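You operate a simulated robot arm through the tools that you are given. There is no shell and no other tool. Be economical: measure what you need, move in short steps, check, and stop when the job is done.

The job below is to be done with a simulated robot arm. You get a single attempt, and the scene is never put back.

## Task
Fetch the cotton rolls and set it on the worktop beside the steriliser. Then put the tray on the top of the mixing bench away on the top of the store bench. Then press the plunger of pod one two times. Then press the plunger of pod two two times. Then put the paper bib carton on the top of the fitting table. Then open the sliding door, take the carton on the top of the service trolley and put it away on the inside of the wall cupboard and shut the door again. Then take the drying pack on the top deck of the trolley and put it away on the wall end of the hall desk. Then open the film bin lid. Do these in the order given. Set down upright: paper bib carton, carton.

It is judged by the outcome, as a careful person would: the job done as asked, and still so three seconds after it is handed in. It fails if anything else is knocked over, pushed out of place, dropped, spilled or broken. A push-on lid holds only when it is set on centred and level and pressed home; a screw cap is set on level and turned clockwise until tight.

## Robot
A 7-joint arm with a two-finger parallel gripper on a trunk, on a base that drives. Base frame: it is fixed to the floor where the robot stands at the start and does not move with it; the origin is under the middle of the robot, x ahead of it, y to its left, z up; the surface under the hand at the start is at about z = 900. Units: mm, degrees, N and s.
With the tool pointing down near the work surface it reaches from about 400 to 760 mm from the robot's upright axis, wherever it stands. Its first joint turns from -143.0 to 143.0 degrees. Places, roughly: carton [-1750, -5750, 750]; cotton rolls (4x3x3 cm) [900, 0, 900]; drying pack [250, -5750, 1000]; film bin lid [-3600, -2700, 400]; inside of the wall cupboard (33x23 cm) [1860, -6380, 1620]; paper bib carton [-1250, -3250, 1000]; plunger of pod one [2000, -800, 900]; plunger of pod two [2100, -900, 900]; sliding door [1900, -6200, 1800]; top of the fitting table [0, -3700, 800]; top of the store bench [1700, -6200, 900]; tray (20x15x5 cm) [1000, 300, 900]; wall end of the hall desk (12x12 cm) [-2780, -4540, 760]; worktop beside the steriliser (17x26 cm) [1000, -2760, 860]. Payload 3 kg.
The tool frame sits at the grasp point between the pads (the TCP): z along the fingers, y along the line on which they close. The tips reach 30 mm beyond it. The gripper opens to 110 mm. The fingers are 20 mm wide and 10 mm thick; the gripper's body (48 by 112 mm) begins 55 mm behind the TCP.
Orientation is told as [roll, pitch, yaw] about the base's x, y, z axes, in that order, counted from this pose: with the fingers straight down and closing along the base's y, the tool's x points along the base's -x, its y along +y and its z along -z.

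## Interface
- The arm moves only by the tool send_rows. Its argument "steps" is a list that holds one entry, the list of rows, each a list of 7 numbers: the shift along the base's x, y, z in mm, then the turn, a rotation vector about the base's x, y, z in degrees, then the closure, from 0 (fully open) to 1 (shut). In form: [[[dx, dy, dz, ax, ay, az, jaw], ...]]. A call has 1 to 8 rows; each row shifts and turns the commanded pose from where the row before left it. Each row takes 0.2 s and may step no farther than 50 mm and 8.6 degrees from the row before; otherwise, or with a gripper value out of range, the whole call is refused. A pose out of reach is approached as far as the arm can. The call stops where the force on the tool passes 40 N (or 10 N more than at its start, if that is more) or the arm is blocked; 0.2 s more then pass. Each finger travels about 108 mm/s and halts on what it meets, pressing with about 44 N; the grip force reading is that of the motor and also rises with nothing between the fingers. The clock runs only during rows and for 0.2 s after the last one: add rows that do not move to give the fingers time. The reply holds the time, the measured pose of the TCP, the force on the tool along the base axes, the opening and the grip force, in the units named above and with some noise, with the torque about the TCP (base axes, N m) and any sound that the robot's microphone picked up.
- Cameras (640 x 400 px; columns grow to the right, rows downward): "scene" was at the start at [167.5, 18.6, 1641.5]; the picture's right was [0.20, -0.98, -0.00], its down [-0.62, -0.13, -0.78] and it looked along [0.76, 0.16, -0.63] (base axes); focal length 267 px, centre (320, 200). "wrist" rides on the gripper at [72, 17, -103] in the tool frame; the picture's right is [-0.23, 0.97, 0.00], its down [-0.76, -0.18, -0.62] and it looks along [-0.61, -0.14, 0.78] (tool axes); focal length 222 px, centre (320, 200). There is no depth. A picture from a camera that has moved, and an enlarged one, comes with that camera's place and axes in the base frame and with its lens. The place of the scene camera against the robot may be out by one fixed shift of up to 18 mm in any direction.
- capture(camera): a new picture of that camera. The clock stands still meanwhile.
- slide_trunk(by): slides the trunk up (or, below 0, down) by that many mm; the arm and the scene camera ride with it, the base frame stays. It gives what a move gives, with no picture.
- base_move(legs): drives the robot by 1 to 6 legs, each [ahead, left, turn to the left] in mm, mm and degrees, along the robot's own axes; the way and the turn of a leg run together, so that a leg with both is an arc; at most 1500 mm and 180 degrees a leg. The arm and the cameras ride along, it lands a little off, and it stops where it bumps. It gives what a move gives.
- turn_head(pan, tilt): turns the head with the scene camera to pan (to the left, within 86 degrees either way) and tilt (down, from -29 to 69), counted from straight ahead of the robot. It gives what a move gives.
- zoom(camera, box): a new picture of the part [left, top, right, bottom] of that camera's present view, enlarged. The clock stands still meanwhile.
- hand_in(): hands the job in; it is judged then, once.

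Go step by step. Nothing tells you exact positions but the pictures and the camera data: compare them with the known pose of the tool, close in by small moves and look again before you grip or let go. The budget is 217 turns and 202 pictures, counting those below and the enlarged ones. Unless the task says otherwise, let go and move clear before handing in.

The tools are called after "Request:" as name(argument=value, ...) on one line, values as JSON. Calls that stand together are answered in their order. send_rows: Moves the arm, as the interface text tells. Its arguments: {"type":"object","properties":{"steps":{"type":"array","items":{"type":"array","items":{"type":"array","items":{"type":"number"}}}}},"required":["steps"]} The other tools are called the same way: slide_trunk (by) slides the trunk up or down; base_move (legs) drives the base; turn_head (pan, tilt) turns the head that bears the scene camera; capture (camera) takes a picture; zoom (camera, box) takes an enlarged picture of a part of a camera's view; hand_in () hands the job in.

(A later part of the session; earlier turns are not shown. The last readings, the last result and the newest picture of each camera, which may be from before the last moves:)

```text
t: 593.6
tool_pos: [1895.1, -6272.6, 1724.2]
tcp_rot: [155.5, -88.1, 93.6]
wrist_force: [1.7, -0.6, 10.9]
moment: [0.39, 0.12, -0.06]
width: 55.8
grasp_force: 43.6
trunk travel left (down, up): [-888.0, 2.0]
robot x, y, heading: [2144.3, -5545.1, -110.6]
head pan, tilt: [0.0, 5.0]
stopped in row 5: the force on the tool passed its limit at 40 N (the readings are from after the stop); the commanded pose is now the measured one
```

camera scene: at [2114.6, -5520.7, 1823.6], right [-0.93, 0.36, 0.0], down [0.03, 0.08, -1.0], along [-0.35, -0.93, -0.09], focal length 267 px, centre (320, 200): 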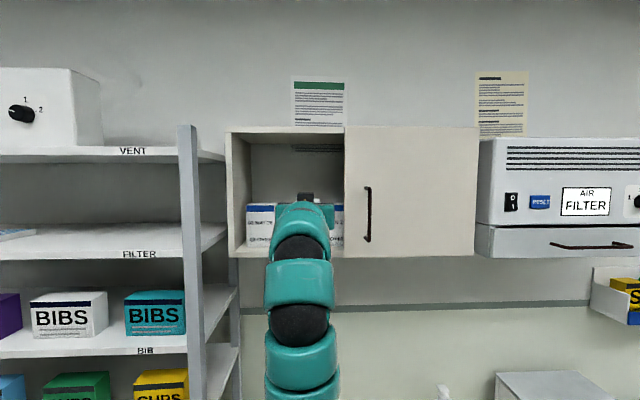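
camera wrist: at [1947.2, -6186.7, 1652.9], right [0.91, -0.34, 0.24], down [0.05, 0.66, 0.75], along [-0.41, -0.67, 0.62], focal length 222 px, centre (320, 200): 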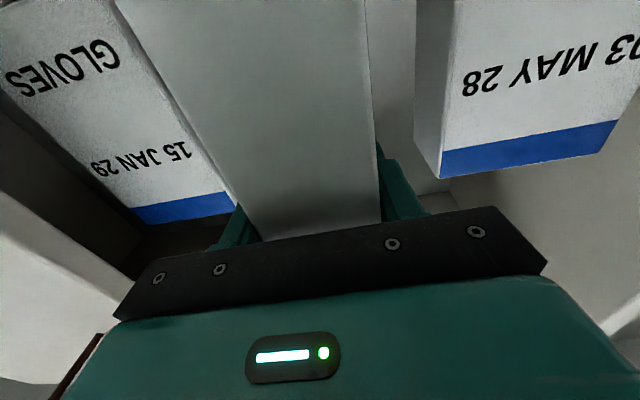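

It stands on the shelf. Opening slightly and withdrawing straight back.

Request:
send_rows(steps=[[[0, 0, 1.5, 0, 0, 0, 0.6], [0, 0, 0, 0, 0, 0, 0.45], [0, 0, 0, 0, 0, 0, 0.39], [0, 0, 0, 0, 0, 0, 0.39]]])

Request:
base_move(legs=[[-60, 0, 0]])

Request:
base_move(legs=[[-140, 0, 0]])

Request:
zoom(camera="scene", box=[220, 110, 400, 280])

```text
t: 594.6
tool_pos: [1894.6, -6274.2, 1724.2]
tcp_rot: [151.7, -88.4, 97.4]
wrist_force: [-0.4, 0.6, -0.1]
moment: [0.03, 0.02, 0.01]
width: 67.1
grasp_force: 0.0
trunk travel left (down, up): [-888.0, 2.0]
robot x, y, heading: [2142.0, -5546.5, -110.8]
head pan, tilt: [0.0, 5.0]
```

```text
t: 595.6
tool_pos: [1917.6, -6215.0, 1725.1]
tcp_rot: [153.3, -88.2, 95.8]
wrist_force: [0.0, 0.7, -1.0]
moment: [0.0, -0.02, -0.03]
width: 67.3
grasp_force: 0.1
trunk travel left (down, up): [-888.0, 2.0]
robot x, y, heading: [2162.3, -5497.4, -110.8]
head pan, tilt: [0.0, 5.0]
```

```text
t: 596.9
tool_pos: [1961.0, -6084.3, 1724.7]
tcp_rot: [152.4, -88.3, 96.2]
wrist_force: [0.5, -0.2, 0.7]
moment: [0.02, -0.01, 0.01]
width: 67.3
grasp_force: 0.1
trunk travel left (down, up): [-888.0, 2.0]
robot x, y, heading: [2211.1, -5361.8, -111.3]
head pan, tilt: [0.0, 5.0]
```

```text
2.35 times, centred on (310, 195) of scene
camera zoom: at [2154.6, -5517.0, 1823.7], right [-0.93, 0.36, 0.0], down [0.03, 0.08, -1.0], along [-0.36, -0.93, -0.09], focal length 629 px, centre (344, 212)
```

zoom: 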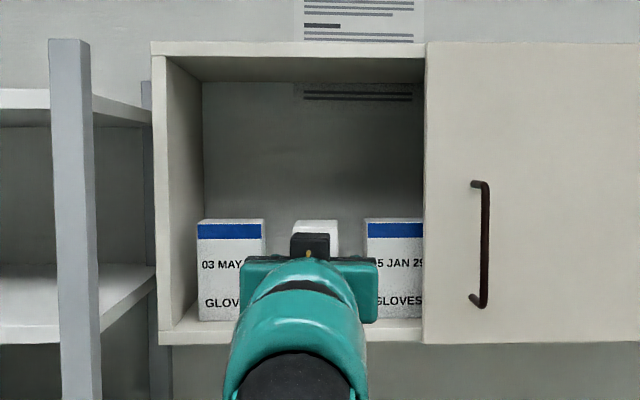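

The carton stands between the others. Now closing the door: close the fingers and place them just right of the bar handle.

Request:
send_rows(steps=[[[0, 0, 0, 0, 0, 0, 1.0], [0, 0, 0, 0, 0, 0, 1.0], [0, 0, 0, 0, 0, 0, 1.0]]])

Request:
base_move(legs=[[5, -225, 0.5], [95, 0, 0]])

Request:
capture(camera="wrist")

Request:
capture(camera="scene")

```text
t: 597.7
tool_pos: [1960.7, -6085.3, 1724.2]
tcp_rot: [151.3, -88.4, 97.2]
wrist_force: [0.5, -0.2, 0.0]
moment: [-0.07, -0.04, 0.0]
width: 0.0
grasp_force: 37.5
trunk travel left (down, up): [-888.0, 2.0]
robot x, y, heading: [2212.1, -5358.1, -111.0]
head pan, tilt: [0.0, 5.0]
```

```text
t: 600.1
tool_pos: [1720.1, -6100.9, 1724.1]
tcp_rot: [151.6, -88.4, 97.2]
wrist_force: [-0.6, -0.6, 0.4]
moment: [-0.02, -0.02, 0.0]
width: 0.2
grasp_force: 37.3
trunk travel left (down, up): [-888.0, 2.0]
robot x, y, heading: [1974.0, -5376.2, -111.3]
head pan, tilt: [0.0, 5.0]
```

```text
40 pictures are left
camera wrist: at [1772.5, -6012.8, 1649.4], right [0.91, -0.35, 0.24], down [0.06, 0.67, 0.74], along [-0.42, -0.66, 0.62], focal length 222 px, centre (320, 200)
```

wrist: 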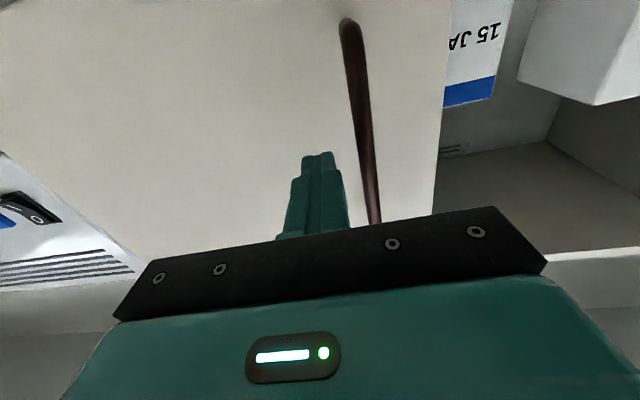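

```text
39 pictures are left
camera scene: at [1911.5, -5533.2, 1823.6], right [-0.93, 0.36, 0.0], down [0.03, 0.08, -1.0], along [-0.36, -0.93, -0.09], focal length 267 px, centre (320, 200)
```

scene: 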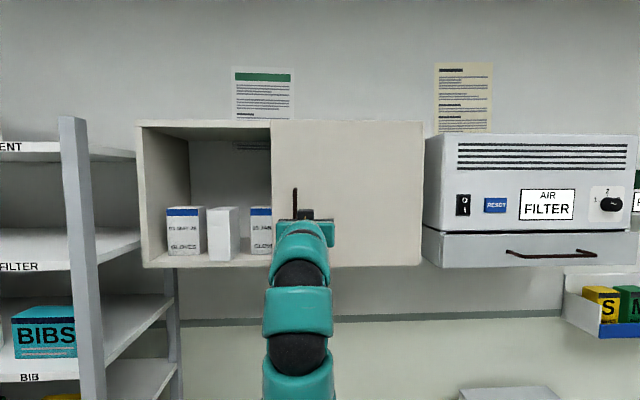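

All three cartons stand inside. The fingers are right of the bar; pushing the door to the left.

Request:
send_rows(steps=[[[-2.7, -7.5, 0, 0, 0, 0, 1.0], [18.8, -6.8, 0, 0, 0, 0, 1.0], [28, -10.2, 0, 0, 0, 0, 1.0], [37.6, -13.7, 0, 0, 0, 0, 1.0], [37.6, -13.7, 0, 0, 0, 0, 1.0], [37.6, -13.7, 0, 0, 0, 0, 1.0]]])

Request:
send_rows(steps=[[[37.6, -13.7, 0, 0, 0, 0, 1.0], [37.6, -13.7, 0, 0, 0, 0, 1.0], [37.6, -13.7, 0, 0, 0, 0, 1.0], [28, -10.2, 0, 0, 0, 0, 1.0], [18.8, -6.8, 0, 0, 0, 0, 1.0], [0, 0, 0, 0, 0, 0, 1.0]]])

Request:
capture(camera="scene")

```text
t: 601.5
tool_pos: [1880.8, -6160.5, 1725.2]
tcp_rot: [154.2, -88.5, 94.7]
wrist_force: [-0.3, 1.4, -0.5]
moment: [0.02, -0.03, -0.04]
width: 0.2
grasp_force: 37.3
trunk travel left (down, up): [-888.0, 2.0]
robot x, y, heading: [1967.7, -5374.1, -111.3]
head pan, tilt: [0.0, 5.0]
```

```text
t: 602.9
tool_pos: [1997.3, -6199.1, 1693.8]
tcp_rot: [153.3, -88.4, 95.4]
wrist_force: [-0.1, 0.4, -0.4]
moment: [0.01, -0.02, -0.01]
width: 0.0
grasp_force: 37.9
out of reach, approached as far as the arm can: row 3, 4, 5
trunk travel left (down, up): [-888.0, 2.0]
robot x, y, heading: [1970.0, -5373.1, -111.2]
head pan, tilt: [0.0, 5.0]
```

```text
38 pictures are left
camera scene: at [1912.9, -5533.0, 1823.6], right [-0.93, 0.36, 0.0], down [0.03, 0.08, -1.0], along [-0.36, -0.93, -0.09], focal length 267 px, centre (320, 200)
```

scene: 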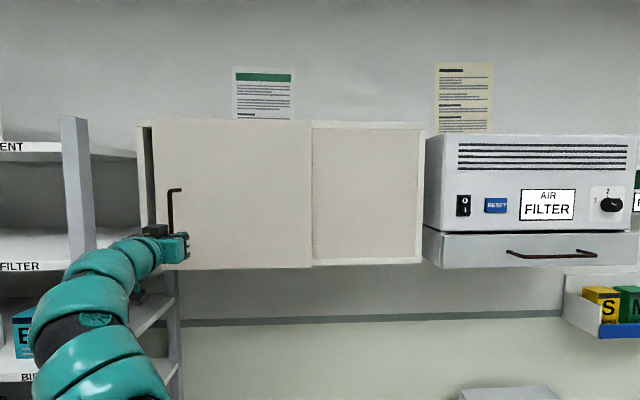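

The door is nearly shut but the arm is at its limit. I'll draw back, bring the base closer, and finish the push.

Request:
send_rows(steps=[[[8, 22, 0, 0, 0, 0, 1.0], [16, 44, 10, 0, 0, 0, 1.0], [0, 0, 15, 0, 0, 0, 1.0], [0, 0, 0, 0, 0, 0, 1.0]]])

Request:
base_move(legs=[[66, -10, 0]])

Request:
capture(camera="wrist")

```text
t: 603.9
tool_pos: [2021.3, -6133.6, 1720.5]
tcp_rot: [153.0, -88.2, 95.8]
wrist_force: [0.5, -0.3, -0.2]
moment: [0.0, -0.03, -0.03]
width: 0.0
grasp_force: 38.3
trunk travel left (down, up): [-888.0, 2.0]
robot x, y, heading: [1968.8, -5374.9, -111.4]
head pan, tilt: [0.0, 5.0]
```

```text
t: 604.9
tool_pos: [1985.8, -6195.3, 1718.2]
tcp_rot: [150.2, -88.3, 98.5]
wrist_force: [-0.2, -0.5, 0.0]
moment: [0.0, 0.01, -0.01]
width: 0.0
grasp_force: 37.8
trunk travel left (down, up): [-888.0, 2.0]
robot x, y, heading: [1935.6, -5432.2, -110.9]
head pan, tilt: [0.0, 5.0]
```

```text
37 pictures are left
camera wrist: at [2038.8, -6107.2, 1643.0], right [0.91, -0.35, 0.24], down [0.06, 0.67, 0.74], along [-0.42, -0.66, 0.62], focal length 222 px, centre (320, 200)
```

wrist: 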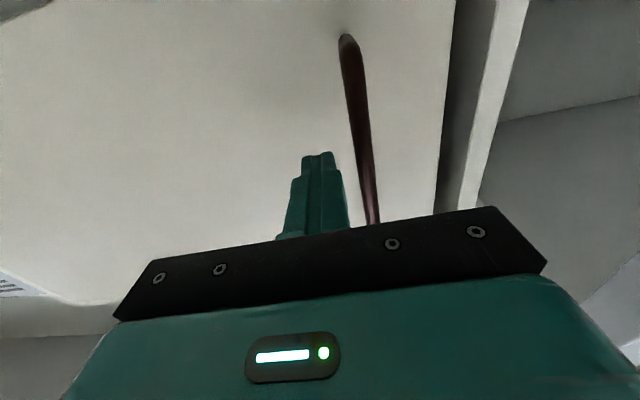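

Still right of the bar. Finishing the push in small steps until the stop.

Request:
send_rows(steps=[[[-2.7, -7.5, 0, 0, 0, 0, 1.0], [18.8, -6.8, 0, 0, 0, 0, 1.0], [14, -5.1, 0, 0, 0, 0, 1.0], [14, -5.1, 0, 0, 0, 0, 1.0], [14, -5.1, 0, 0, 0, 0, 1.0], [9.4, -3.4, 0, 0, 0, 0, 1.0], [9.4, -3.4, 0, 0, 0, 0, 1.0], [9.4, -3.4, 0, 0, 0, 0, 1.0]]])

Request:
zoom(camera="scene", box=[100, 90, 340, 290])

```text
t: 606.7
tool_pos: [2018.8, -6209.4, 1716.2]
tcp_rot: [152.9, -88.3, 95.9]
wrist_force: [0.9, 3.0, 1.2]
moment: [0.04, -0.04, 0.06]
width: 0.0
grasp_force: 37.8
out of reach, approached as far as the arm can: row 3, 4, 5, 6, 7, 8
trunk travel left (down, up): [-888.0, 2.0]
robot x, y, heading: [1934.8, -5432.9, -111.0]
head pan, tilt: [0.0, 5.0]
```

```text
2.00 times, centred on (220, 190) of scene
camera zoom: at [1878.9, -5590.2, 1823.8], right [-0.93, 0.36, 0.0], down [0.03, 0.08, -1.0], along [-0.36, -0.93, -0.09], focal length 535 px, centre (520, 220)
```

zoom: 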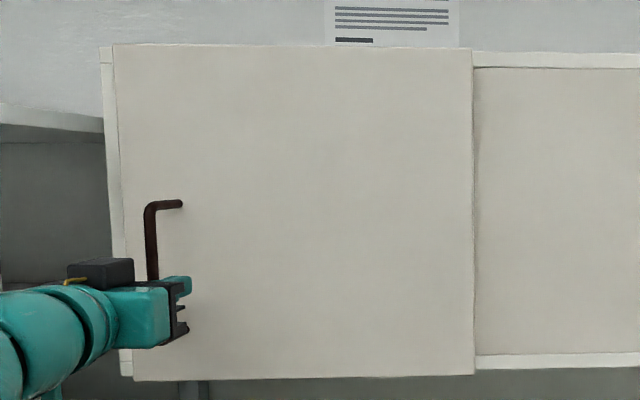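

About 20–30 mm of travel remains. I'll push it home with small sideways base moves.

Request:
base_move(legs=[[0, 20, 0]])

Request:
base_move(legs=[[0, 12, 0]])

Request:
zoom(camera="scene", box=[80, 90, 320, 290])

```text
t: 607.5
tool_pos: [2035.2, -6217.8, 1714.9]
tcp_rot: [151.9, -88.5, 96.9]
wrist_force: [-0.1, -0.4, -0.7]
moment: [0.0, 0.04, 0.02]
width: 0.2
grasp_force: 37.1
trunk travel left (down, up): [-888.0, 2.0]
robot x, y, heading: [1953.0, -5440.4, -110.7]
head pan, tilt: [0.0, 5.0]
```

```text
t: 608.3
tool_pos: [2040.0, -6217.5, 1717.4]
tcp_rot: [146.8, -88.3, 101.7]
wrist_force: [-16.4, 21.5, -15.9]
moment: [0.35, 0.37, 0.17]
width: 0.0
grasp_force: 37.4
trunk travel left (down, up): [-888.0, 2.0]
robot x, y, heading: [1964.7, -5441.7, -111.3]
head pan, tilt: [0.0, 5.0]
```

```text
2.00 times, centred on (200, 190) of scene
camera zoom: at [1903.0, -5597.8, 1823.8], right [-0.93, 0.36, 0.0], down [0.03, 0.08, -1.0], along [-0.36, -0.93, -0.09], focal length 535 px, centre (560, 220)
```

zoom: 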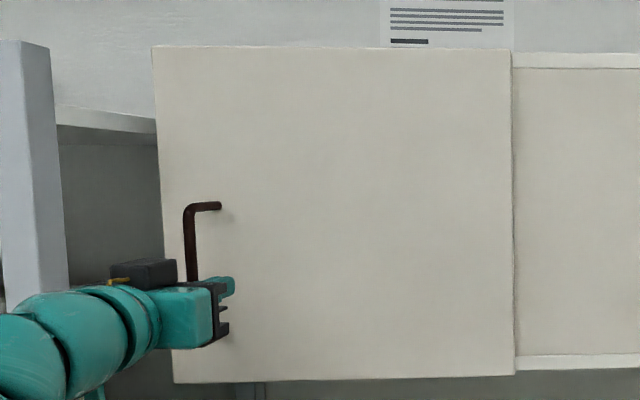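

The door is shut flush against its stop. I'll move clear, then fold the tool back to pointing down for the drying pack.

Request:
base_move(legs=[[0, -20, 0], [-400, 0, 0]])

Request:
send_rows(steps=[[[0.8, 2.1, -31.3, 7.64, -2.93, 0, 0.5], [2.4, 6.3, -30.7, 7.64, -2.93, 0, 0.5], [3.9, 10.3, -29.4, 7.64, -2.93, 0, 0.5], [5.4, 14, -27.5, 7.64, -2.93, 0, 0.5], [6.7, 17.6, -25.1, 7.64, -2.93, 0, 0.5], [7.9, 20.7, -22.2, 7.64, -2.93, 0, 0.5], [9, 23.4, -18.8, 7.64, -2.93, 0, 0.5], [9.8, 25.7, -15, 7.64, -2.93, 0, 0.5]]])

Request:
send_rows(steps=[[[10.5, 27.5, -11, 7.64, -2.93, 0, 0.5], [11, 28.7, -6.7, 7.64, -2.93, 0, 0.5], [11.2, 29.2, -2.2, 7.3, -2.8, 0, 0.5], [0, 0, 0, 0, 0, 0, 0.5]]])

```text
t: 611.2
tool_pos: [2176.6, -5823.3, 1715.1]
tcp_rot: [151.9, -88.4, 97.1]
wrist_force: [-0.6, 0.1, -0.5]
moment: [0.03, -0.02, 0.01]
width: 0.0
grasp_force: 37.6
trunk travel left (down, up): [-888.0, 2.0]
robot x, y, heading: [2098.8, -5042.1, -111.2]
head pan, tilt: [0.0, 5.0]
```

```text
t: 613.0
tool_pos: [2219.8, -5697.8, 1491.2]
tcp_rot: [0.1, -26.1, -112.0]
wrist_force: [0.0, 0.8, 0.7]
moment: [-0.06, -0.03, 0.0]
width: 54.8
grasp_force: 0.1
out of reach, approached as far as the arm can: row 3, 8
trunk travel left (down, up): [-888.0, 2.0]
robot x, y, heading: [2097.8, -5047.0, -111.0]
head pan, tilt: [0.0, 5.0]
```

```text
t: 614.0
tool_pos: [2257.4, -5635.7, 1376.3]
tcp_rot: [-0.1, -1.8, -111.7]
wrist_force: [0.8, 0.6, -0.7]
moment: [-0.04, -0.02, -0.03]
width: 55.3
grasp_force: 0.1
out of reach, approached as far as the arm can: row 1, 2, 3
trunk travel left (down, up): [-888.0, 2.0]
robot x, y, heading: [2099.8, -5046.4, -110.9]
head pan, tilt: [0.0, 5.0]
```

Tool is pointing down again. I'll lower the trunk, level, and drive along to the trolley with the drying pack.

Request:
slide_trunk(by=-130)

Request:
send_rows(steps=[[[-12, -30, -20, 1.68, -0.64, 0, 0.3], [-12, -30, -20, 0, 0, 0, 0.3], [0, 0, 0, 0, 0, 0, 0.3]]])

Request:
base_move(legs=[[150, -1480, 1]])

Request:
turn_head(pan=0, tilt=40)

Request:
capture(camera="scene")

```text
t: 615.6
tool_pos: [2255.5, -5636.4, 1248.0]
tcp_rot: [-0.3, -1.7, -111.7]
wrist_force: [0.2, -0.3, -0.1]
moment: [0.02, -0.01, 0.01]
width: 55.0
grasp_force: 0.0
trunk travel left (down, up): [-758.0, 132.0]
robot x, y, heading: [2097.4, -5044.2, -110.7]
head pan, tilt: [0.0, 5.0]
```

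```text
t: 616.4
tool_pos: [2231.8, -5681.4, 1204.2]
tcp_rot: [-0.3, 0.1, -111.8]
wrist_force: [0.0, -0.6, 0.7]
moment: [-0.02, 0.02, -0.03]
width: 77.0
grasp_force: 0.1
out of reach, approached as far as the arm can: row 2
trunk travel left (down, up): [-758.0, 132.0]
robot x, y, heading: [2100.4, -5046.7, -111.1]
head pan, tilt: [0.0, 5.0]
```

```text
t: 623.9
tool_pos: [789.9, -5312.6, 1206.4]
tcp_rot: [-0.4, 0.1, -109.7]
wrist_force: [-1.0, 0.1, 0.0]
moment: [-0.02, -0.01, -0.02]
width: 76.9
grasp_force: 0.0
trunk travel left (down, up): [-758.0, 132.0]
robot x, y, heading: [629.0, -4685.2, -108.6]
head pan, tilt: [0.0, 5.0]
```

```text
t: 624.9
tool_pos: [790.5, -5311.5, 1206.0]
tcp_rot: [-0.2, 0.1, -109.5]
wrist_force: [-0.8, -0.8, 0.0]
moment: [0.0, 0.01, -0.01]
width: 76.8
grasp_force: 0.1
trunk travel left (down, up): [-758.0, 132.0]
robot x, y, heading: [635.7, -4681.6, -108.4]
head pan, tilt: [0.0, 40.0]
```

```text
34 pictures are left
camera scene: at [583.9, -4836.4, 1638.0], right [-0.95, 0.32, 0.0], down [0.21, 0.61, -0.77], along [-0.25, -0.73, -0.64], focal length 267 px, centre (320, 200)
```

scene: 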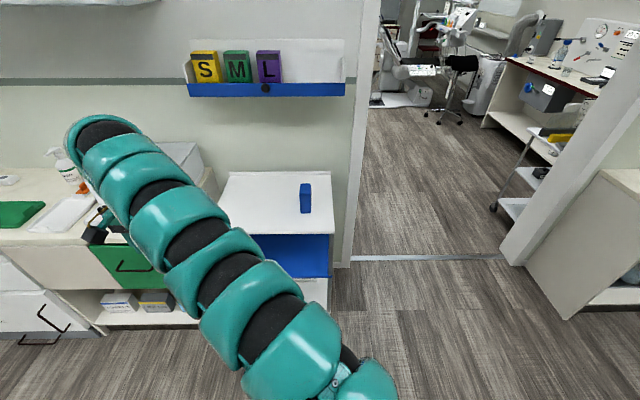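

The drying pack (blue block) triangulates to about [359, −5688, 920]. I'll zoom and bring the hand over it.

Request:
zoom(camera="scene", box=[270, 165, 350, 225])

Request:
base_move(legs=[[240, -260, -1]])

Request:
capture(camera="wrist")

```text
6.67 times, centred on (310, 195) of scene
camera zoom: at [583.9, -4836.4, 1638.0], right [-0.95, 0.32, 0.0], down [0.21, 0.61, -0.77], along [-0.25, -0.73, -0.64], focal length 1782 px, centre (387, 233)
```

zoom: 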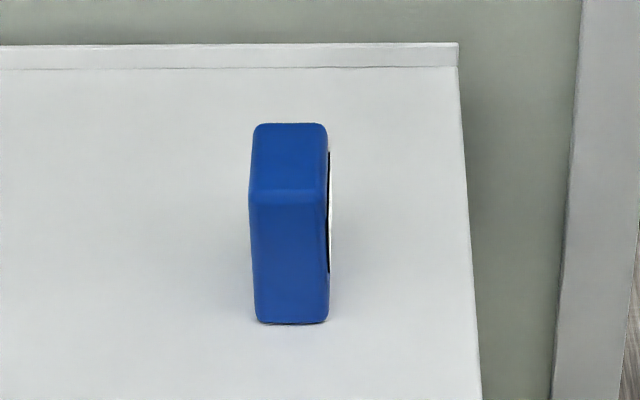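

```text
t: 627.2
tool_pos: [451.3, -5456.3, 1205.5]
tcp_rot: [-0.3, 0.1, -110.8]
wrist_force: [-0.6, 0.2, 1.0]
moment: [0.02, -0.01, -0.02]
width: 77.0
grasp_force: 0.0
trunk travel left (down, up): [-758.0, 132.0]
robot x, y, heading: [303.8, -4826.2, -109.7]
head pan, tilt: [0.0, 40.0]
```

```text
32 pictures are left
camera wrist: at [492.9, -5395.9, 1308.5], right [0.83, -0.56, 0.0], down [-0.43, -0.65, 0.62], along [-0.35, -0.51, -0.78], focal length 222 px, centre (320, 200)
```

wrist: 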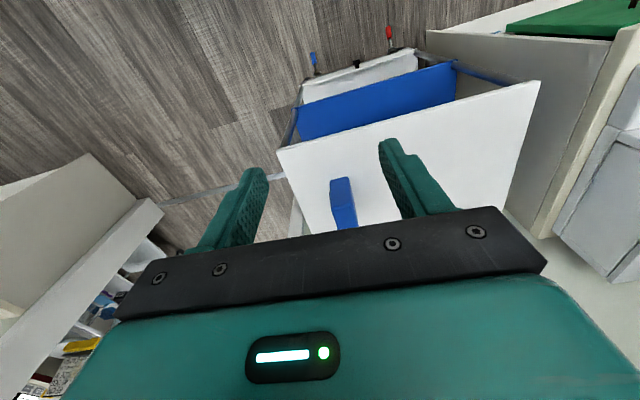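

The pack stands about 49 mm wide; my closing direction already matches. Moving over it.

Request:
base_move(legs=[[205, -8, 0]])

Request:
send_rows(steps=[[[-14, -40, -40, 0, 0, 0, 0.2], [0, 0, -45, 0, 0, 0, 0.2], [0, 0, 0, 0, 0, 0, 0.2]]])

Request:
capture(camera="wrist")

```text
t: 628.8
tool_pos: [373.7, -5646.8, 1204.8]
tcp_rot: [-0.4, 0.1, -110.8]
wrist_force: [-0.5, -0.7, -0.1]
moment: [0.02, -0.05, -0.01]
width: 77.0
grasp_force: 0.1
trunk travel left (down, up): [-758.0, 132.0]
robot x, y, heading: [233.9, -5014.3, -110.0]
head pan, tilt: [0.0, 40.0]
```

```text
refused: row 1 steps farther than a row can; nothing moved
```

```text
31 pictures are left
camera wrist: at [416.1, -5586.8, 1308.0], right [0.83, -0.56, -0.01], down [-0.43, -0.65, 0.62], along [-0.35, -0.51, -0.78], focal length 222 px, centre (320, 200)
```

wrist: 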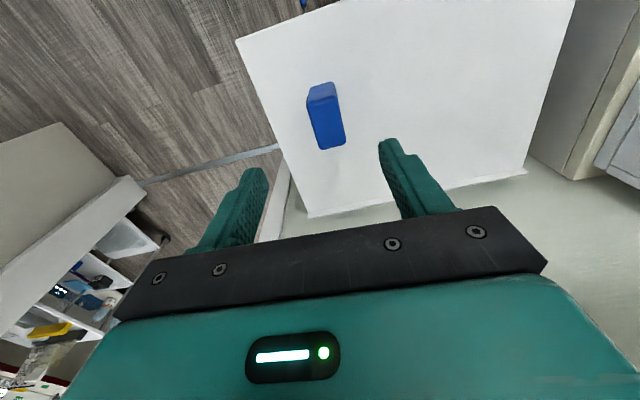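

Request:
send_rows(steps=[[[-9, -22, -35, 0, 0, 0, 0.2], [-8, -21, -35, 0, 0, 0, 0.2], [0, 0, -45, 0, 0, 0, 0.2], [0, 0, -30, 0, 0, 0, 0.2], [0, 0, 0, 0, 0, 0, 0.2]]])

Request:
capture(camera="wrist")

```text
t: 630.0
tool_pos: [362.5, -5661.1, 1060.6]
tcp_rot: [-0.3, 0.1, -110.8]
wrist_force: [0.1, 0.0, 0.3]
moment: [0.01, 0.04, 0.01]
width: 87.9
grasp_force: 0.1
out of reach, approached as far as the arm can: row 1, 2
trunk travel left (down, up): [-758.0, 132.0]
robot x, y, heading: [228.8, -5015.5, -109.9]
head pan, tilt: [0.0, 40.0]
```

```text
30 pictures are left
camera wrist: at [404.0, -5599.2, 1163.3], right [0.83, -0.56, 0.0], down [-0.43, -0.65, 0.62], along [-0.35, -0.51, -0.78], focal length 222 px, centre (320, 200)
```

wrist: 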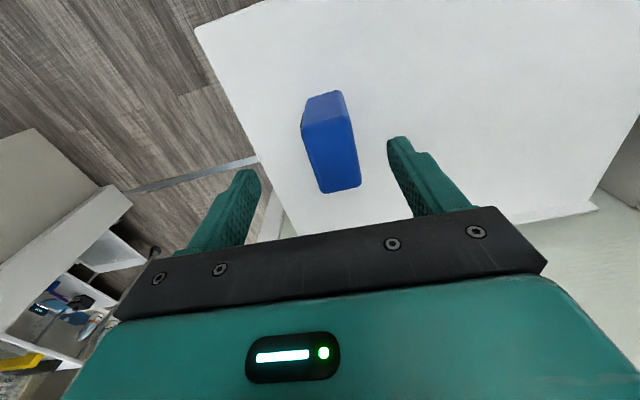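

Request:
send_rows(steps=[[[-3, -16, -30, 0, 0, 0, 0.2], [-2, -15, -30, 0, 0, 0, 0.2], [0, 0, -35, 0, 0, 0, 0.2], [0, 0, -30, 0, 0, 0, 0.2], [0, 0, 0, 0, 0, 0, 0.2]]])

Request:
capture(camera="wrist")

```text
t: 631.2
tool_pos: [336.7, -5661.6, 947.7]
tcp_rot: [-0.4, 0.1, -110.8]
wrist_force: [-0.4, 0.1, 0.5]
moment: [0.01, 0.02, 0.0]
width: 88.0
grasp_force: 0.1
out of reach, approached as far as the arm can: row 1, 2, 3, 4
trunk travel left (down, up): [-758.0, 132.0]
robot x, y, heading: [235.2, -5014.5, -109.9]
head pan, tilt: [0.0, 40.0]
```

```text
29 pictures are left
camera wrist: at [378.2, -5600.7, 1051.0], right [0.83, -0.56, -0.01], down [-0.43, -0.65, 0.62], along [-0.35, -0.51, -0.78], focal length 222 px, centre (320, 200)
```

wrist: 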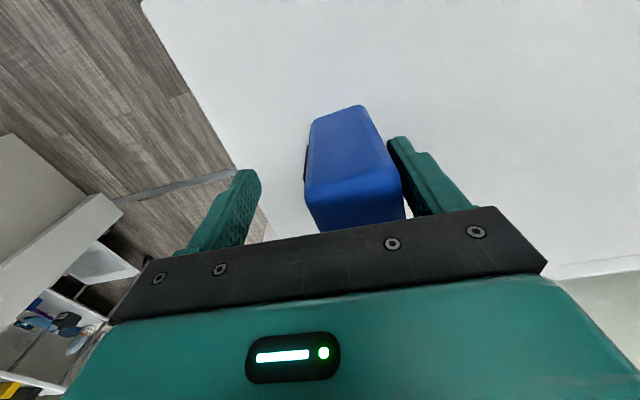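

The arm is near a limit here, so I'll lift a bit, use the base for the horizontal shift and the trunk for lowering.

Request:
send_rows(steps=[[[0, 0, 40, 0, 0, 0, 0.2], [0, 0, 40, 0, 0, 0, 0.2], [0, 0, 0, 0, 0, 0, 0.2]]])

Request:
base_move(legs=[[22, 28, 0]])

Request:
capture(camera="wrist")

```text
t: 632.0
tool_pos: [334.1, -5660.3, 1027.2]
tcp_rot: [-0.3, 0.1, -110.8]
wrist_force: [-0.1, -0.9, -0.7]
moment: [0.02, -0.01, 0.01]
width: 88.0
grasp_force: 0.1
trunk travel left (down, up): [-758.0, 132.0]
robot x, y, heading: [227.1, -5010.9, -109.9]
head pan, tilt: [0.0, 40.0]
```

```text
t: 632.9
tool_pos: [354.3, -5693.1, 1025.9]
tcp_rot: [-0.4, 0.1, -110.8]
wrist_force: [1.0, -0.3, 0.0]
moment: [0.02, 0.0, 0.01]
width: 88.2
grasp_force: 0.0
trunk travel left (down, up): [-758.0, 132.0]
robot x, y, heading: [251.1, -5038.9, -109.6]
head pan, tilt: [0.0, 40.0]
```

```text
28 pictures are left
camera wrist: at [395.5, -5631.6, 1129.4], right [0.83, -0.56, -0.01], down [-0.43, -0.65, 0.62], along [-0.35, -0.51, -0.78], focal length 222 px, centre (320, 200)
```

wrist: 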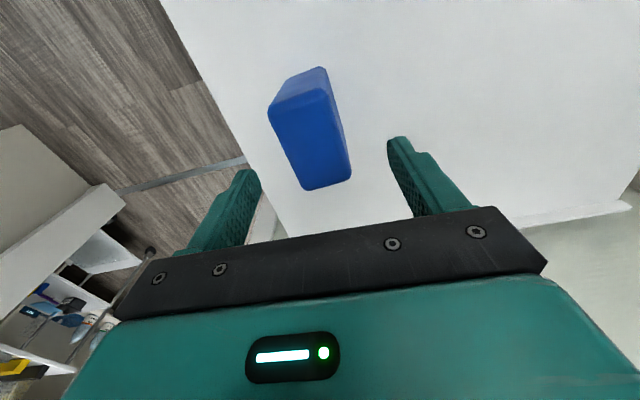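

Centred over the pack. Lowering with the trunk and gripping.

Request:
slide_trunk(by=-98)

Request:
send_rows(steps=[[[0, 0, 0, 0, 0, 0, 0.4], [0, 0, 0, 0, 0, 0, 0.6], [0, 0, 0, 0, 0, 0, 0.7], [0, 0, 0, 0, 0, 0, 0.7], [0, 0, 0, 0, 0, 0, 0.7]]])

Request:
capture(camera="wrist")

```text
t: 634.2
tool_pos: [353.7, -5690.0, 929.0]
tcp_rot: [-0.3, 0.1, -110.8]
wrist_force: [-0.9, -0.6, 0.5]
moment: [-0.01, -0.01, 0.0]
width: 88.1
grasp_force: 0.1
trunk travel left (down, up): [-660.0, 230.0]
robot x, y, heading: [250.1, -5044.5, -109.9]
head pan, tilt: [0.0, 40.0]
```

```text
t: 635.4
tool_pos: [353.3, -5692.4, 929.6]
tcp_rot: [-0.3, 0.1, -110.8]
wrist_force: [0.9, 0.3, 0.6]
moment: [0.0, -0.14, 0.07]
width: 47.8
grasp_force: 44.9
trunk travel left (down, up): [-660.0, 230.0]
robot x, y, heading: [249.2, -5046.9, -109.9]
head pan, tilt: [0.0, 40.0]
```

```text
27 pictures are left
camera wrist: at [394.5, -5629.9, 1032.6], right [0.83, -0.56, -0.01], down [-0.43, -0.65, 0.62], along [-0.35, -0.51, -0.78], focal length 222 px, centre (320, 200)
```

wrist: 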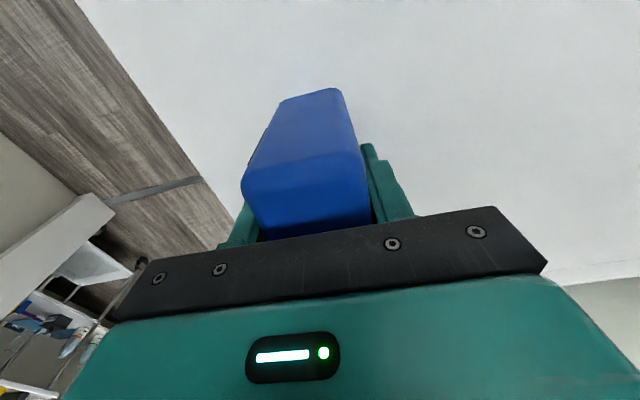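

Pack gripped. Lifting and carrying it sideways along the hall to the hall desk.

Request:
slide_trunk(by=230)

Request:
base_move(legs=[[-250, 0, 0], [0, -1110, 0], [0, -1110, 0], [0, -1100, 0]])

Request:
turn_head(pan=15, tilt=35)

Request:
capture(camera="scene")

```text
t: 637.8
tool_pos: [353.2, -5690.5, 1158.6]
tcp_rot: [-0.3, 0.0, -110.9]
wrist_force: [0.8, 0.4, -2.6]
moment: [0.0, 0.01, 0.01]
width: 47.5
grasp_force: 44.0
trunk travel left (down, up): [-890.0, 0.0]
robot x, y, heading: [252.0, -5040.3, -109.6]
head pan, tilt: [0.0, 40.0]
```

```text
t: 655.6
tool_pos: [-2713.8, -4336.4, 1159.4]
tcp_rot: [-0.3, 0.1, -109.6]
wrist_force: [-0.4, 0.3, -2.7]
moment: [0.0, 0.02, -0.01]
width: 47.8
grasp_force: 43.8
trunk travel left (down, up): [-890.0, 0.0]
robot x, y, heading: [-2831.9, -3693.6, -108.8]
head pan, tilt: [0.0, 40.0]
```

```text
t: 656.4
tool_pos: [-2714.9, -4336.0, 1158.9]
tcp_rot: [-0.3, 0.1, -109.6]
wrist_force: [-0.2, 0.4, -3.6]
moment: [0.0, 0.0, -0.03]
width: 48.1
grasp_force: 43.9
trunk travel left (down, up): [-890.0, 0.0]
robot x, y, heading: [-2831.3, -3689.2, -108.9]
head pan, tilt: [15.0, 35.0]
```

```text
26 pictures are left
camera scene: at [-2860.0, -3852.9, 1777.4], right [-1.0, 0.06, 0.0], down [0.04, 0.57, -0.82], along [-0.05, -0.82, -0.57], focal length 267 px, centre (320, 200)
```

scene: 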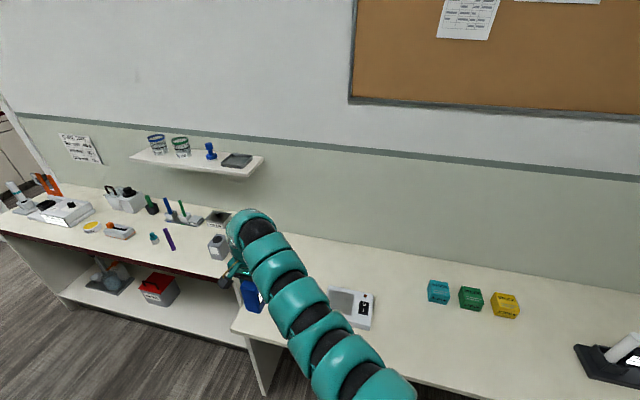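

The spot is left of the small device on the desk. Moving above it and looking from the wrist.

Request:
base_move(legs=[[212, 3, 0]])

Request:
capture(camera="wrist")

Request:
zoom(camera="scene", box=[190, 190, 430, 370])

```text
t: 658.0
tool_pos: [-2776.0, -4529.5, 1158.7]
tcp_rot: [-0.3, 0.1, -109.6]
wrist_force: [-0.3, -0.1, -3.1]
moment: [0.02, 0.04, 0.01]
width: 47.9
grasp_force: 43.9
trunk travel left (down, up): [-890.0, 0.0]
robot x, y, heading: [-2896.7, -3882.0, -108.7]
head pan, tilt: [15.0, 35.0]
```

```text
25 pictures are left
camera wrist: at [-2735.4, -4467.7, 1261.9], right [0.84, -0.54, -0.01], down [-0.42, -0.66, 0.62], along [-0.34, -0.52, -0.78], focal length 222 px, centre (320, 200)
```

wrist: 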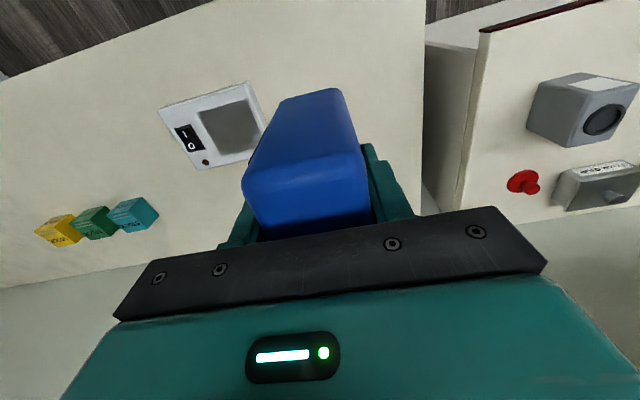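

```text
2.22 times, centred on (310, 280) of scene
camera zoom: at [-2921.9, -4047.0, 1777.3], right [-1.0, 0.06, 0.0], down [0.04, 0.57, -0.82], along [-0.05, -0.82, -0.57], focal length 594 px, centre (342, 22)
```

zoom: 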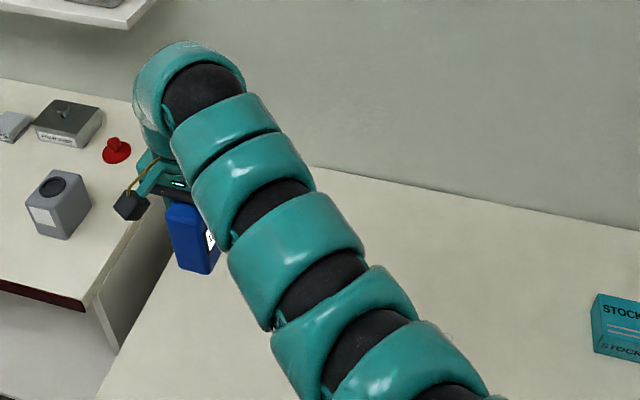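

Clear spot beneath. Adjusting 9 mm and lowering with the trunk.

Request:
base_move(legs=[[9, 0, 0]])

Request:
slide_trunk(by=-290)

Request:
capture(camera="wrist")

Request:
capture(camera="scene")

```text
t: 658.8
tool_pos: [-2778.3, -4538.1, 1158.1]
tcp_rot: [-0.3, 0.1, -109.5]
wrist_force: [-0.4, 0.0, -2.3]
moment: [0.0, 0.02, 0.0]
width: 47.6
grasp_force: 43.8
trunk travel left (down, up): [-890.0, 0.0]
robot x, y, heading: [-2895.2, -3888.0, -108.6]
head pan, tilt: [15.0, 35.0]
```

```text
t: 661.7
tool_pos: [-2778.3, -4537.5, 868.7]
tcp_rot: [-0.3, 0.1, -109.6]
wrist_force: [-0.1, 0.7, -3.1]
moment: [-0.01, -0.03, 0.0]
width: 47.9
grasp_force: 44.2
trunk travel left (down, up): [-600.0, 290.0]
robot x, y, heading: [-2894.6, -3893.9, -108.9]
head pan, tilt: [15.0, 35.0]
```

```text
23 pictures are left
camera wrist: at [-2738.0, -4475.4, 972.3], right [0.84, -0.54, -0.01], down [-0.42, -0.66, 0.62], along [-0.34, -0.52, -0.78], focal length 222 px, centre (320, 200)
```

wrist: 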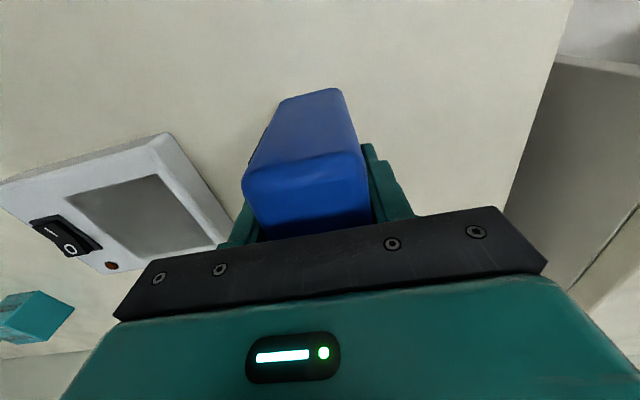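

```text
22 pictures are left
camera scene: at [-2924.5, -4054.4, 1487.5], right [-1.0, 0.06, 0.0], down [0.04, 0.57, -0.82], along [-0.05, -0.82, -0.57], focal length 267 px, centre (320, 200)
```

scene: 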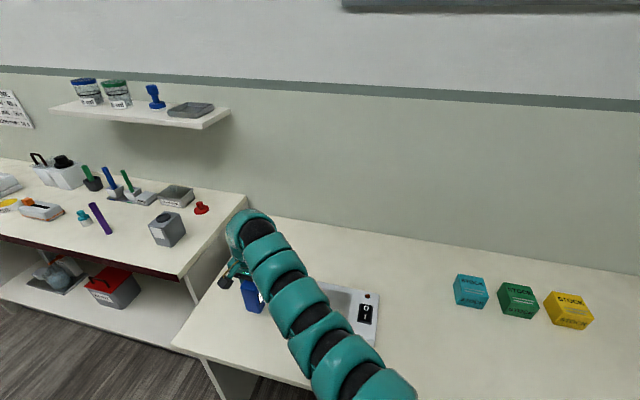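

Close to the surface. Lowering in small steps till contact.

Request:
slide_trunk(by=-18)

Request:
send_rows(steps=[[[0, 0, -3, 0, 0, 0, 0.7], [0, 0, -3, 0, 0, 0, 0.7], [0, 0, -3, 0, 0, 0, 0.7], [0, 0, -3, 0, 0, 0, 0.7], [0, 0, 0, 0, 0, 0, 0.7]]])

```text
t: 662.3
tool_pos: [-2777.7, -4536.4, 851.2]
tcp_rot: [-0.1, 0.0, -109.4]
wrist_force: [0.2, -0.1, -3.6]
moment: [0.0, -0.01, -0.01]
width: 47.7
grasp_force: 44.5
trunk travel left (down, up): [-582.0, 308.0]
robot x, y, heading: [-2894.1, -3889.9, -108.6]
head pan, tilt: [15.0, 35.0]
```

```text
t: 663.5
tool_pos: [-2778.6, -4537.4, 837.9]
tcp_rot: [-0.4, 0.0, -109.5]
wrist_force: [0.4, -0.8, -2.9]
moment: [0.04, 0.04, -0.01]
width: 47.7
grasp_force: 44.3
trunk travel left (down, up): [-582.0, 308.0]
robot x, y, heading: [-2897.9, -3891.4, -108.5]
head pan, tilt: [15.0, 35.0]
```

Request:
send_rows(steps=[[[0, 0, -3, 0, 0, 0, 0.7], [0, 0, -3, 0, 0, 0, 0.7], [0, 0, -3, 0, 0, 0, 0.7], [0, 0, -3, 0, 0, 0, 0.7], [0, 0, 0, 0, 0, 0, 0.7]]])

```text
t: 664.7
tool_pos: [-2778.9, -4537.4, 829.9]
tcp_rot: [0.0, -0.1, -109.4]
wrist_force: [-1.5, 0.1, 20.5]
moment: [0.7, -0.75, 0.03]
width: 47.8
grasp_force: 43.9
trunk travel left (down, up): [-582.0, 308.0]
robot x, y, heading: [-2895.7, -3893.0, -108.7]
head pan, tilt: [15.0, 35.0]
```

Contact. Releasing and rising with the trunk.

Request:
send_rows(steps=[[[0, 0, 2.5, 0, 0, 0, 0.7], [0, 0, 0, 0, 0, 0, 0.55], [0, 0, 0, 0, 0, 0, 0.4], [0, 0, 0, 0, 0, 0, 0.4]]])

Request:
slide_trunk(by=280)

Request:
capture(camera="wrist")

```text
t: 665.7
tool_pos: [-2778.9, -4537.8, 829.2]
tcp_rot: [-0.3, 0.1, -109.4]
wrist_force: [0.0, 0.1, -0.5]
moment: [0.03, 0.03, 0.01]
width: 66.1
grasp_force: 0.0
trunk travel left (down, up): [-582.0, 308.0]
robot x, y, heading: [-2895.8, -3888.0, -108.8]
head pan, tilt: [15.0, 35.0]
```

```text
t: 668.5
tool_pos: [-2778.1, -4537.6, 1108.7]
tcp_rot: [-0.3, 0.2, -109.5]
wrist_force: [-0.5, 1.0, -0.5]
moment: [-0.01, 0.01, 0.0]
width: 66.2
grasp_force: 0.0
trunk travel left (down, up): [-862.0, 28.0]
robot x, y, heading: [-2895.8, -3889.6, -108.6]
head pan, tilt: [15.0, 35.0]
```

```text
21 pictures are left
camera wrist: at [-2738.9, -4475.7, 1212.3], right [0.84, -0.54, -0.01], down [-0.42, -0.66, 0.62], along [-0.34, -0.52, -0.78], focal length 222 px, centre (320, 200)
```

wrist: 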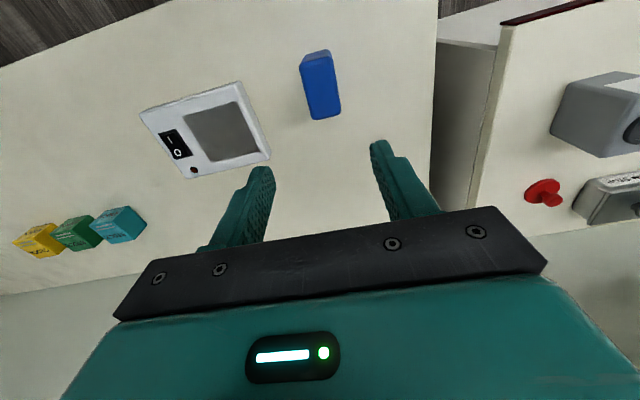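

The pack stands on the desk spot. Last: the film bin lid. Backing off and turning toward the bins.

Request:
base_move(legs=[[-400, 0, 0], [0, 0, -133]])

Request:
turn_head(pan=0, tilt=40)

Request:
capture(camera="scene")

```text
t: 676.5
tool_pos: [-3332.9, -3175.6, 1109.2]
tcp_rot: [-0.4, 0.2, 119.6]
wrist_force: [-0.2, 0.0, -0.1]
moment: [0.02, -0.03, 0.01]
width: 66.0
grasp_force: 0.0
trunk travel left (down, up): [-862.0, 28.0]
robot x, y, heading: [-2771.0, -3507.6, 120.7]
head pan, tilt: [15.0, 35.0]
```

```text
t: 677.2
tool_pos: [-3332.6, -3175.8, 1108.6]
tcp_rot: [-0.3, 0.1, 119.7]
wrist_force: [0.4, 0.0, -1.0]
moment: [-0.02, 0.01, -0.01]
width: 66.0
grasp_force: 0.0
trunk travel left (down, up): [-862.0, 28.0]
robot x, y, heading: [-2764.3, -3509.2, 120.8]
head pan, tilt: [0.0, 40.0]
```

```text
20 pictures are left
camera scene: at [-2848.4, -3364.9, 1741.9], right [0.86, 0.51, 0.0], down [0.33, -0.55, -0.77], along [-0.39, 0.66, -0.64], focal length 267 px, centre (320, 200)
```

scene: 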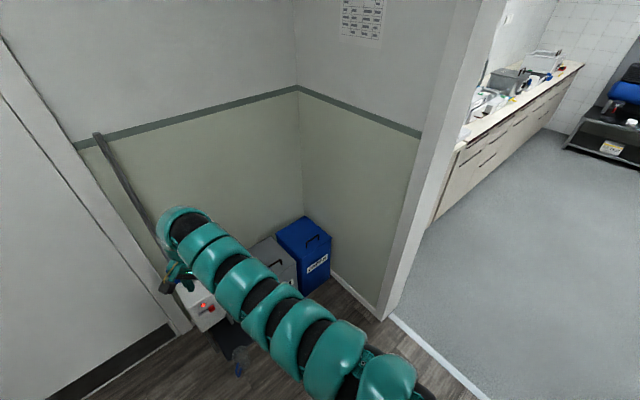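

Request:
zoom(camera="scene", box=[230, 205, 350, 305])

Request:
capture(camera="wrist")

```text
4.00 times, centred on (290, 255) of scene
camera zoom: at [-2848.4, -3364.9, 1741.9], right [0.86, 0.51, 0.0], down [0.33, -0.55, -0.77], along [-0.39, 0.66, -0.64], focal length 1070 px, centre (440, -20)
```

zoom: 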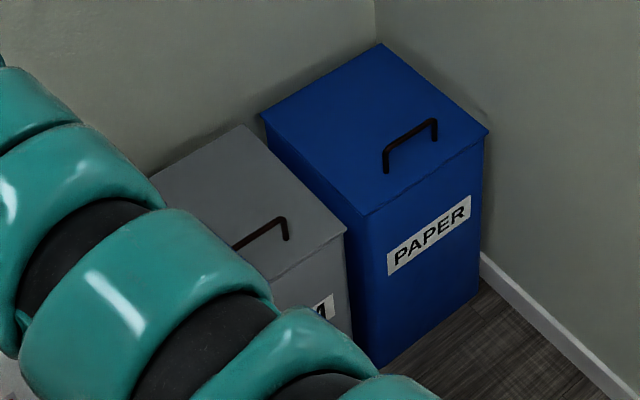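

```text
18 pictures are left
camera wrist: at [-3313.2, -3247.5, 1212.3], right [-0.96, -0.29, -0.01], down [-0.23, 0.75, 0.62], along [-0.17, 0.6, -0.78], focal length 222 px, centre (320, 200)
```

wrist: 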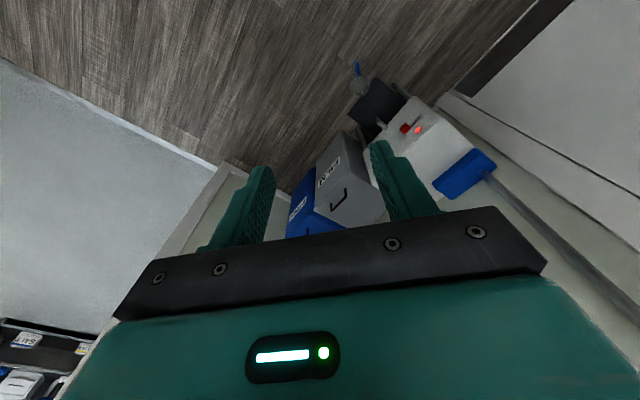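

The bins stand with their hinges at the wall; the FILM lid's bar handle is centred near [−3553, −2688, ~465], running along the wall. I'll drive up facing it, turn the tool across the bar and lower the trunk.

Request:
base_move(legs=[[598, -160, 0], [0, 0, 10.5]])

Request:
send_rows(steps=[[[0, 0, 0, 0, 0, -8.5, 0.5], [0, 0, 0, 0, 0, -8.5, 0.5], [0, 0, 0, 0, 0, -8.5, 0.5], [0, 0, 0, 0, 0, -8.5, 0.5], [0, 0, 0, 0, 0, -8.5, 0.5], [0, 0, 0, 0, 0, -8.5, 0.5], [0, 0, 0, 0, 0, -8.5, 0.5], [0, 0, 0, 0, 0, 0, 0.5]]])

Request:
slide_trunk(by=-400)

Request:
capture(camera="wrist")

```text
t: 681.5
tool_pos: [-3565.5, -2685.3, 1110.6]
tcp_rot: [-0.3, 0.1, 131.0]
wrist_force: [0.7, 0.9, 0.6]
moment: [0.0, 0.02, 0.01]
width: 65.9
grasp_force: 0.0
trunk travel left (down, up): [-862.0, 28.0]
robot x, y, heading: [-2943.6, -2899.3, 132.0]
head pan, tilt: [0.0, 40.0]
```

```text
t: 683.3
tool_pos: [-3565.2, -2686.2, 1109.5]
tcp_rot: [-0.3, 0.1, 71.6]
wrist_force: [0.1, 0.1, 0.9]
moment: [0.01, 0.02, 0.05]
width: 55.2
grasp_force: 0.0
trunk travel left (down, up): [-862.0, 28.0]
robot x, y, heading: [-2944.8, -2901.8, 132.0]
head pan, tilt: [0.0, 40.0]
```

```text
t: 687.1
tool_pos: [-3566.1, -2685.7, 708.6]
tcp_rot: [-0.3, 0.1, 71.5]
wrist_force: [-0.3, -0.1, 0.7]
moment: [0.03, -0.01, -0.04]
width: 55.3
grasp_force: 0.3
trunk travel left (down, up): [-462.0, 428.0]
robot x, y, heading: [-2944.3, -2901.3, 131.6]
head pan, tilt: [0.0, 40.0]
```

```text
17 pictures are left
camera wrist: at [-3605.1, -2749.2, 812.2], right [-0.85, 0.52, -0.01], down [0.41, 0.67, 0.62], along [0.33, 0.53, -0.78], focal length 222 px, centre (320, 200)
```

wrist: 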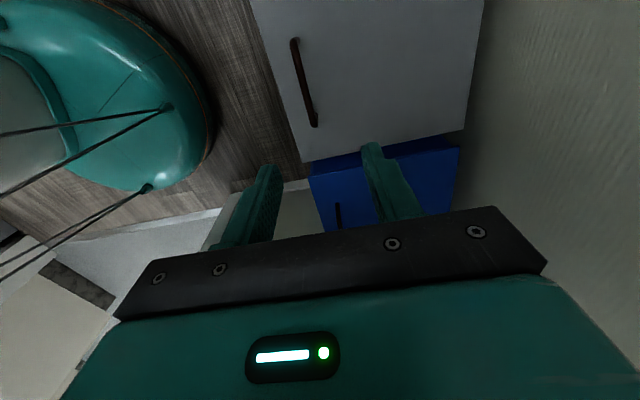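

Orientation works; the bar is at about [−3551, −2702]. Shifting over it and lowering.

Request:
send_rows(steps=[[[15, -15, 0, 0, 0, 0, 0.5], [0, 0, 0, 0, 0, 0, 0.5]]])

Request:
slide_trunk(by=-160)

Request:
capture(camera="wrist")

```text
t: 687.7
tool_pos: [-3549.9, -2699.4, 708.6]
tcp_rot: [-0.3, 0.1, 71.6]
wrist_force: [0.4, 0.9, 0.0]
moment: [0.0, -0.03, 0.0]
width: 55.4
grasp_force: 0.1
trunk travel left (down, up): [-462.0, 428.0]
robot x, y, heading: [-2944.5, -2896.6, 131.9]
head pan, tilt: [0.0, 40.0]
```

```text
t: 689.6
tool_pos: [-3548.5, -2699.2, 547.6]
tcp_rot: [-0.2, 0.1, 71.6]
wrist_force: [-0.3, 0.1, -1.0]
moment: [0.02, 0.01, -0.01]
width: 55.0
grasp_force: 0.0
trunk travel left (down, up): [-302.0, 588.0]
robot x, y, heading: [-2945.2, -2897.4, 132.3]
head pan, tilt: [0.0, 40.0]
```

```text
16 pictures are left
camera wrist: at [-3589.5, -2763.2, 651.5], right [-0.85, 0.52, -0.01], down [0.41, 0.67, 0.62], along [0.33, 0.53, -0.78], focal length 222 px, centre (320, 200)
```

wrist: 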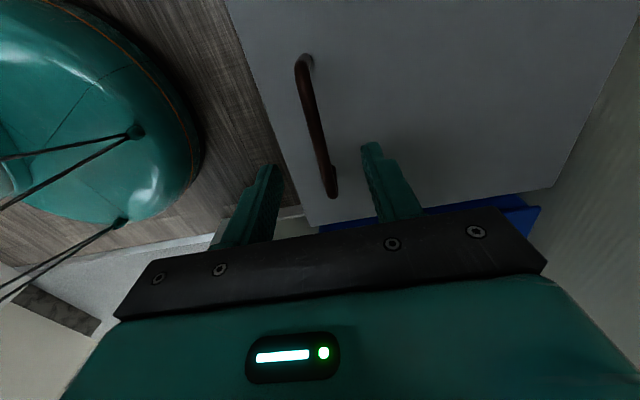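

Perfectly aligned. Lowering 78 mm and gripping the bar.

Request:
slide_trunk(by=-78)

Request:
send_rows(steps=[[[0, 0, 0, 0, 0, 0, 0.7], [0, 0, 0, 0, 0, 0, 0.95], [0, 0, 0, 0, 0, 0, 1.0], [0, 0, 0, 0, 0, 0, 1.0]]])

Request:
capture(camera="wrist")

```text
t: 690.6
tool_pos: [-3552.7, -2698.2, 479.6]
tcp_rot: [0.6, 0.3, 71.6]
wrist_force: [5.5, 1.1, 18.3]
moment: [-0.04, -0.81, 0.1]
width: 57.7
grasp_force: 2.3
trunk travel left (down, up): [-225.0, 665.0]
robot x, y, heading: [-2947.4, -2898.8, 131.9]
head pan, tilt: [0.0, 40.0]
stopped: the force on the tool passed its limit at 49 N (the readings are from after the stop); the commanded pose is now the measured one
```

```text
t: 691.1
tool_pos: [-3551.1, -2702.2, 479.4]
tcp_rot: [0.3, 0.3, 71.9]
wrist_force: [10.3, -3.4, 16.3]
moment: [0.01, -0.18, -0.03]
width: 11.2
grasp_force: 5.7
trunk travel left (down, up): [-225.0, 665.0]
robot x, y, heading: [-2944.2, -2898.3, 132.0]
head pan, tilt: [0.0, 40.0]
stopped in row 2: the force on the tool passed its limit at 49 N (the readings are from after the stop); the commanded pose is now the measured one
```

```text
15 pictures are left
camera wrist: at [-3589.7, -2764.6, 583.1], right [-0.85, 0.52, 0.0], down [0.41, 0.67, 0.62], along [0.32, 0.53, -0.79], focal length 222 px, centre (320, 200)
```

wrist: 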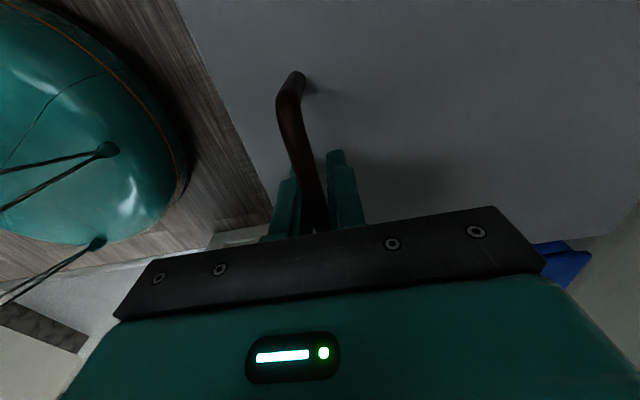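

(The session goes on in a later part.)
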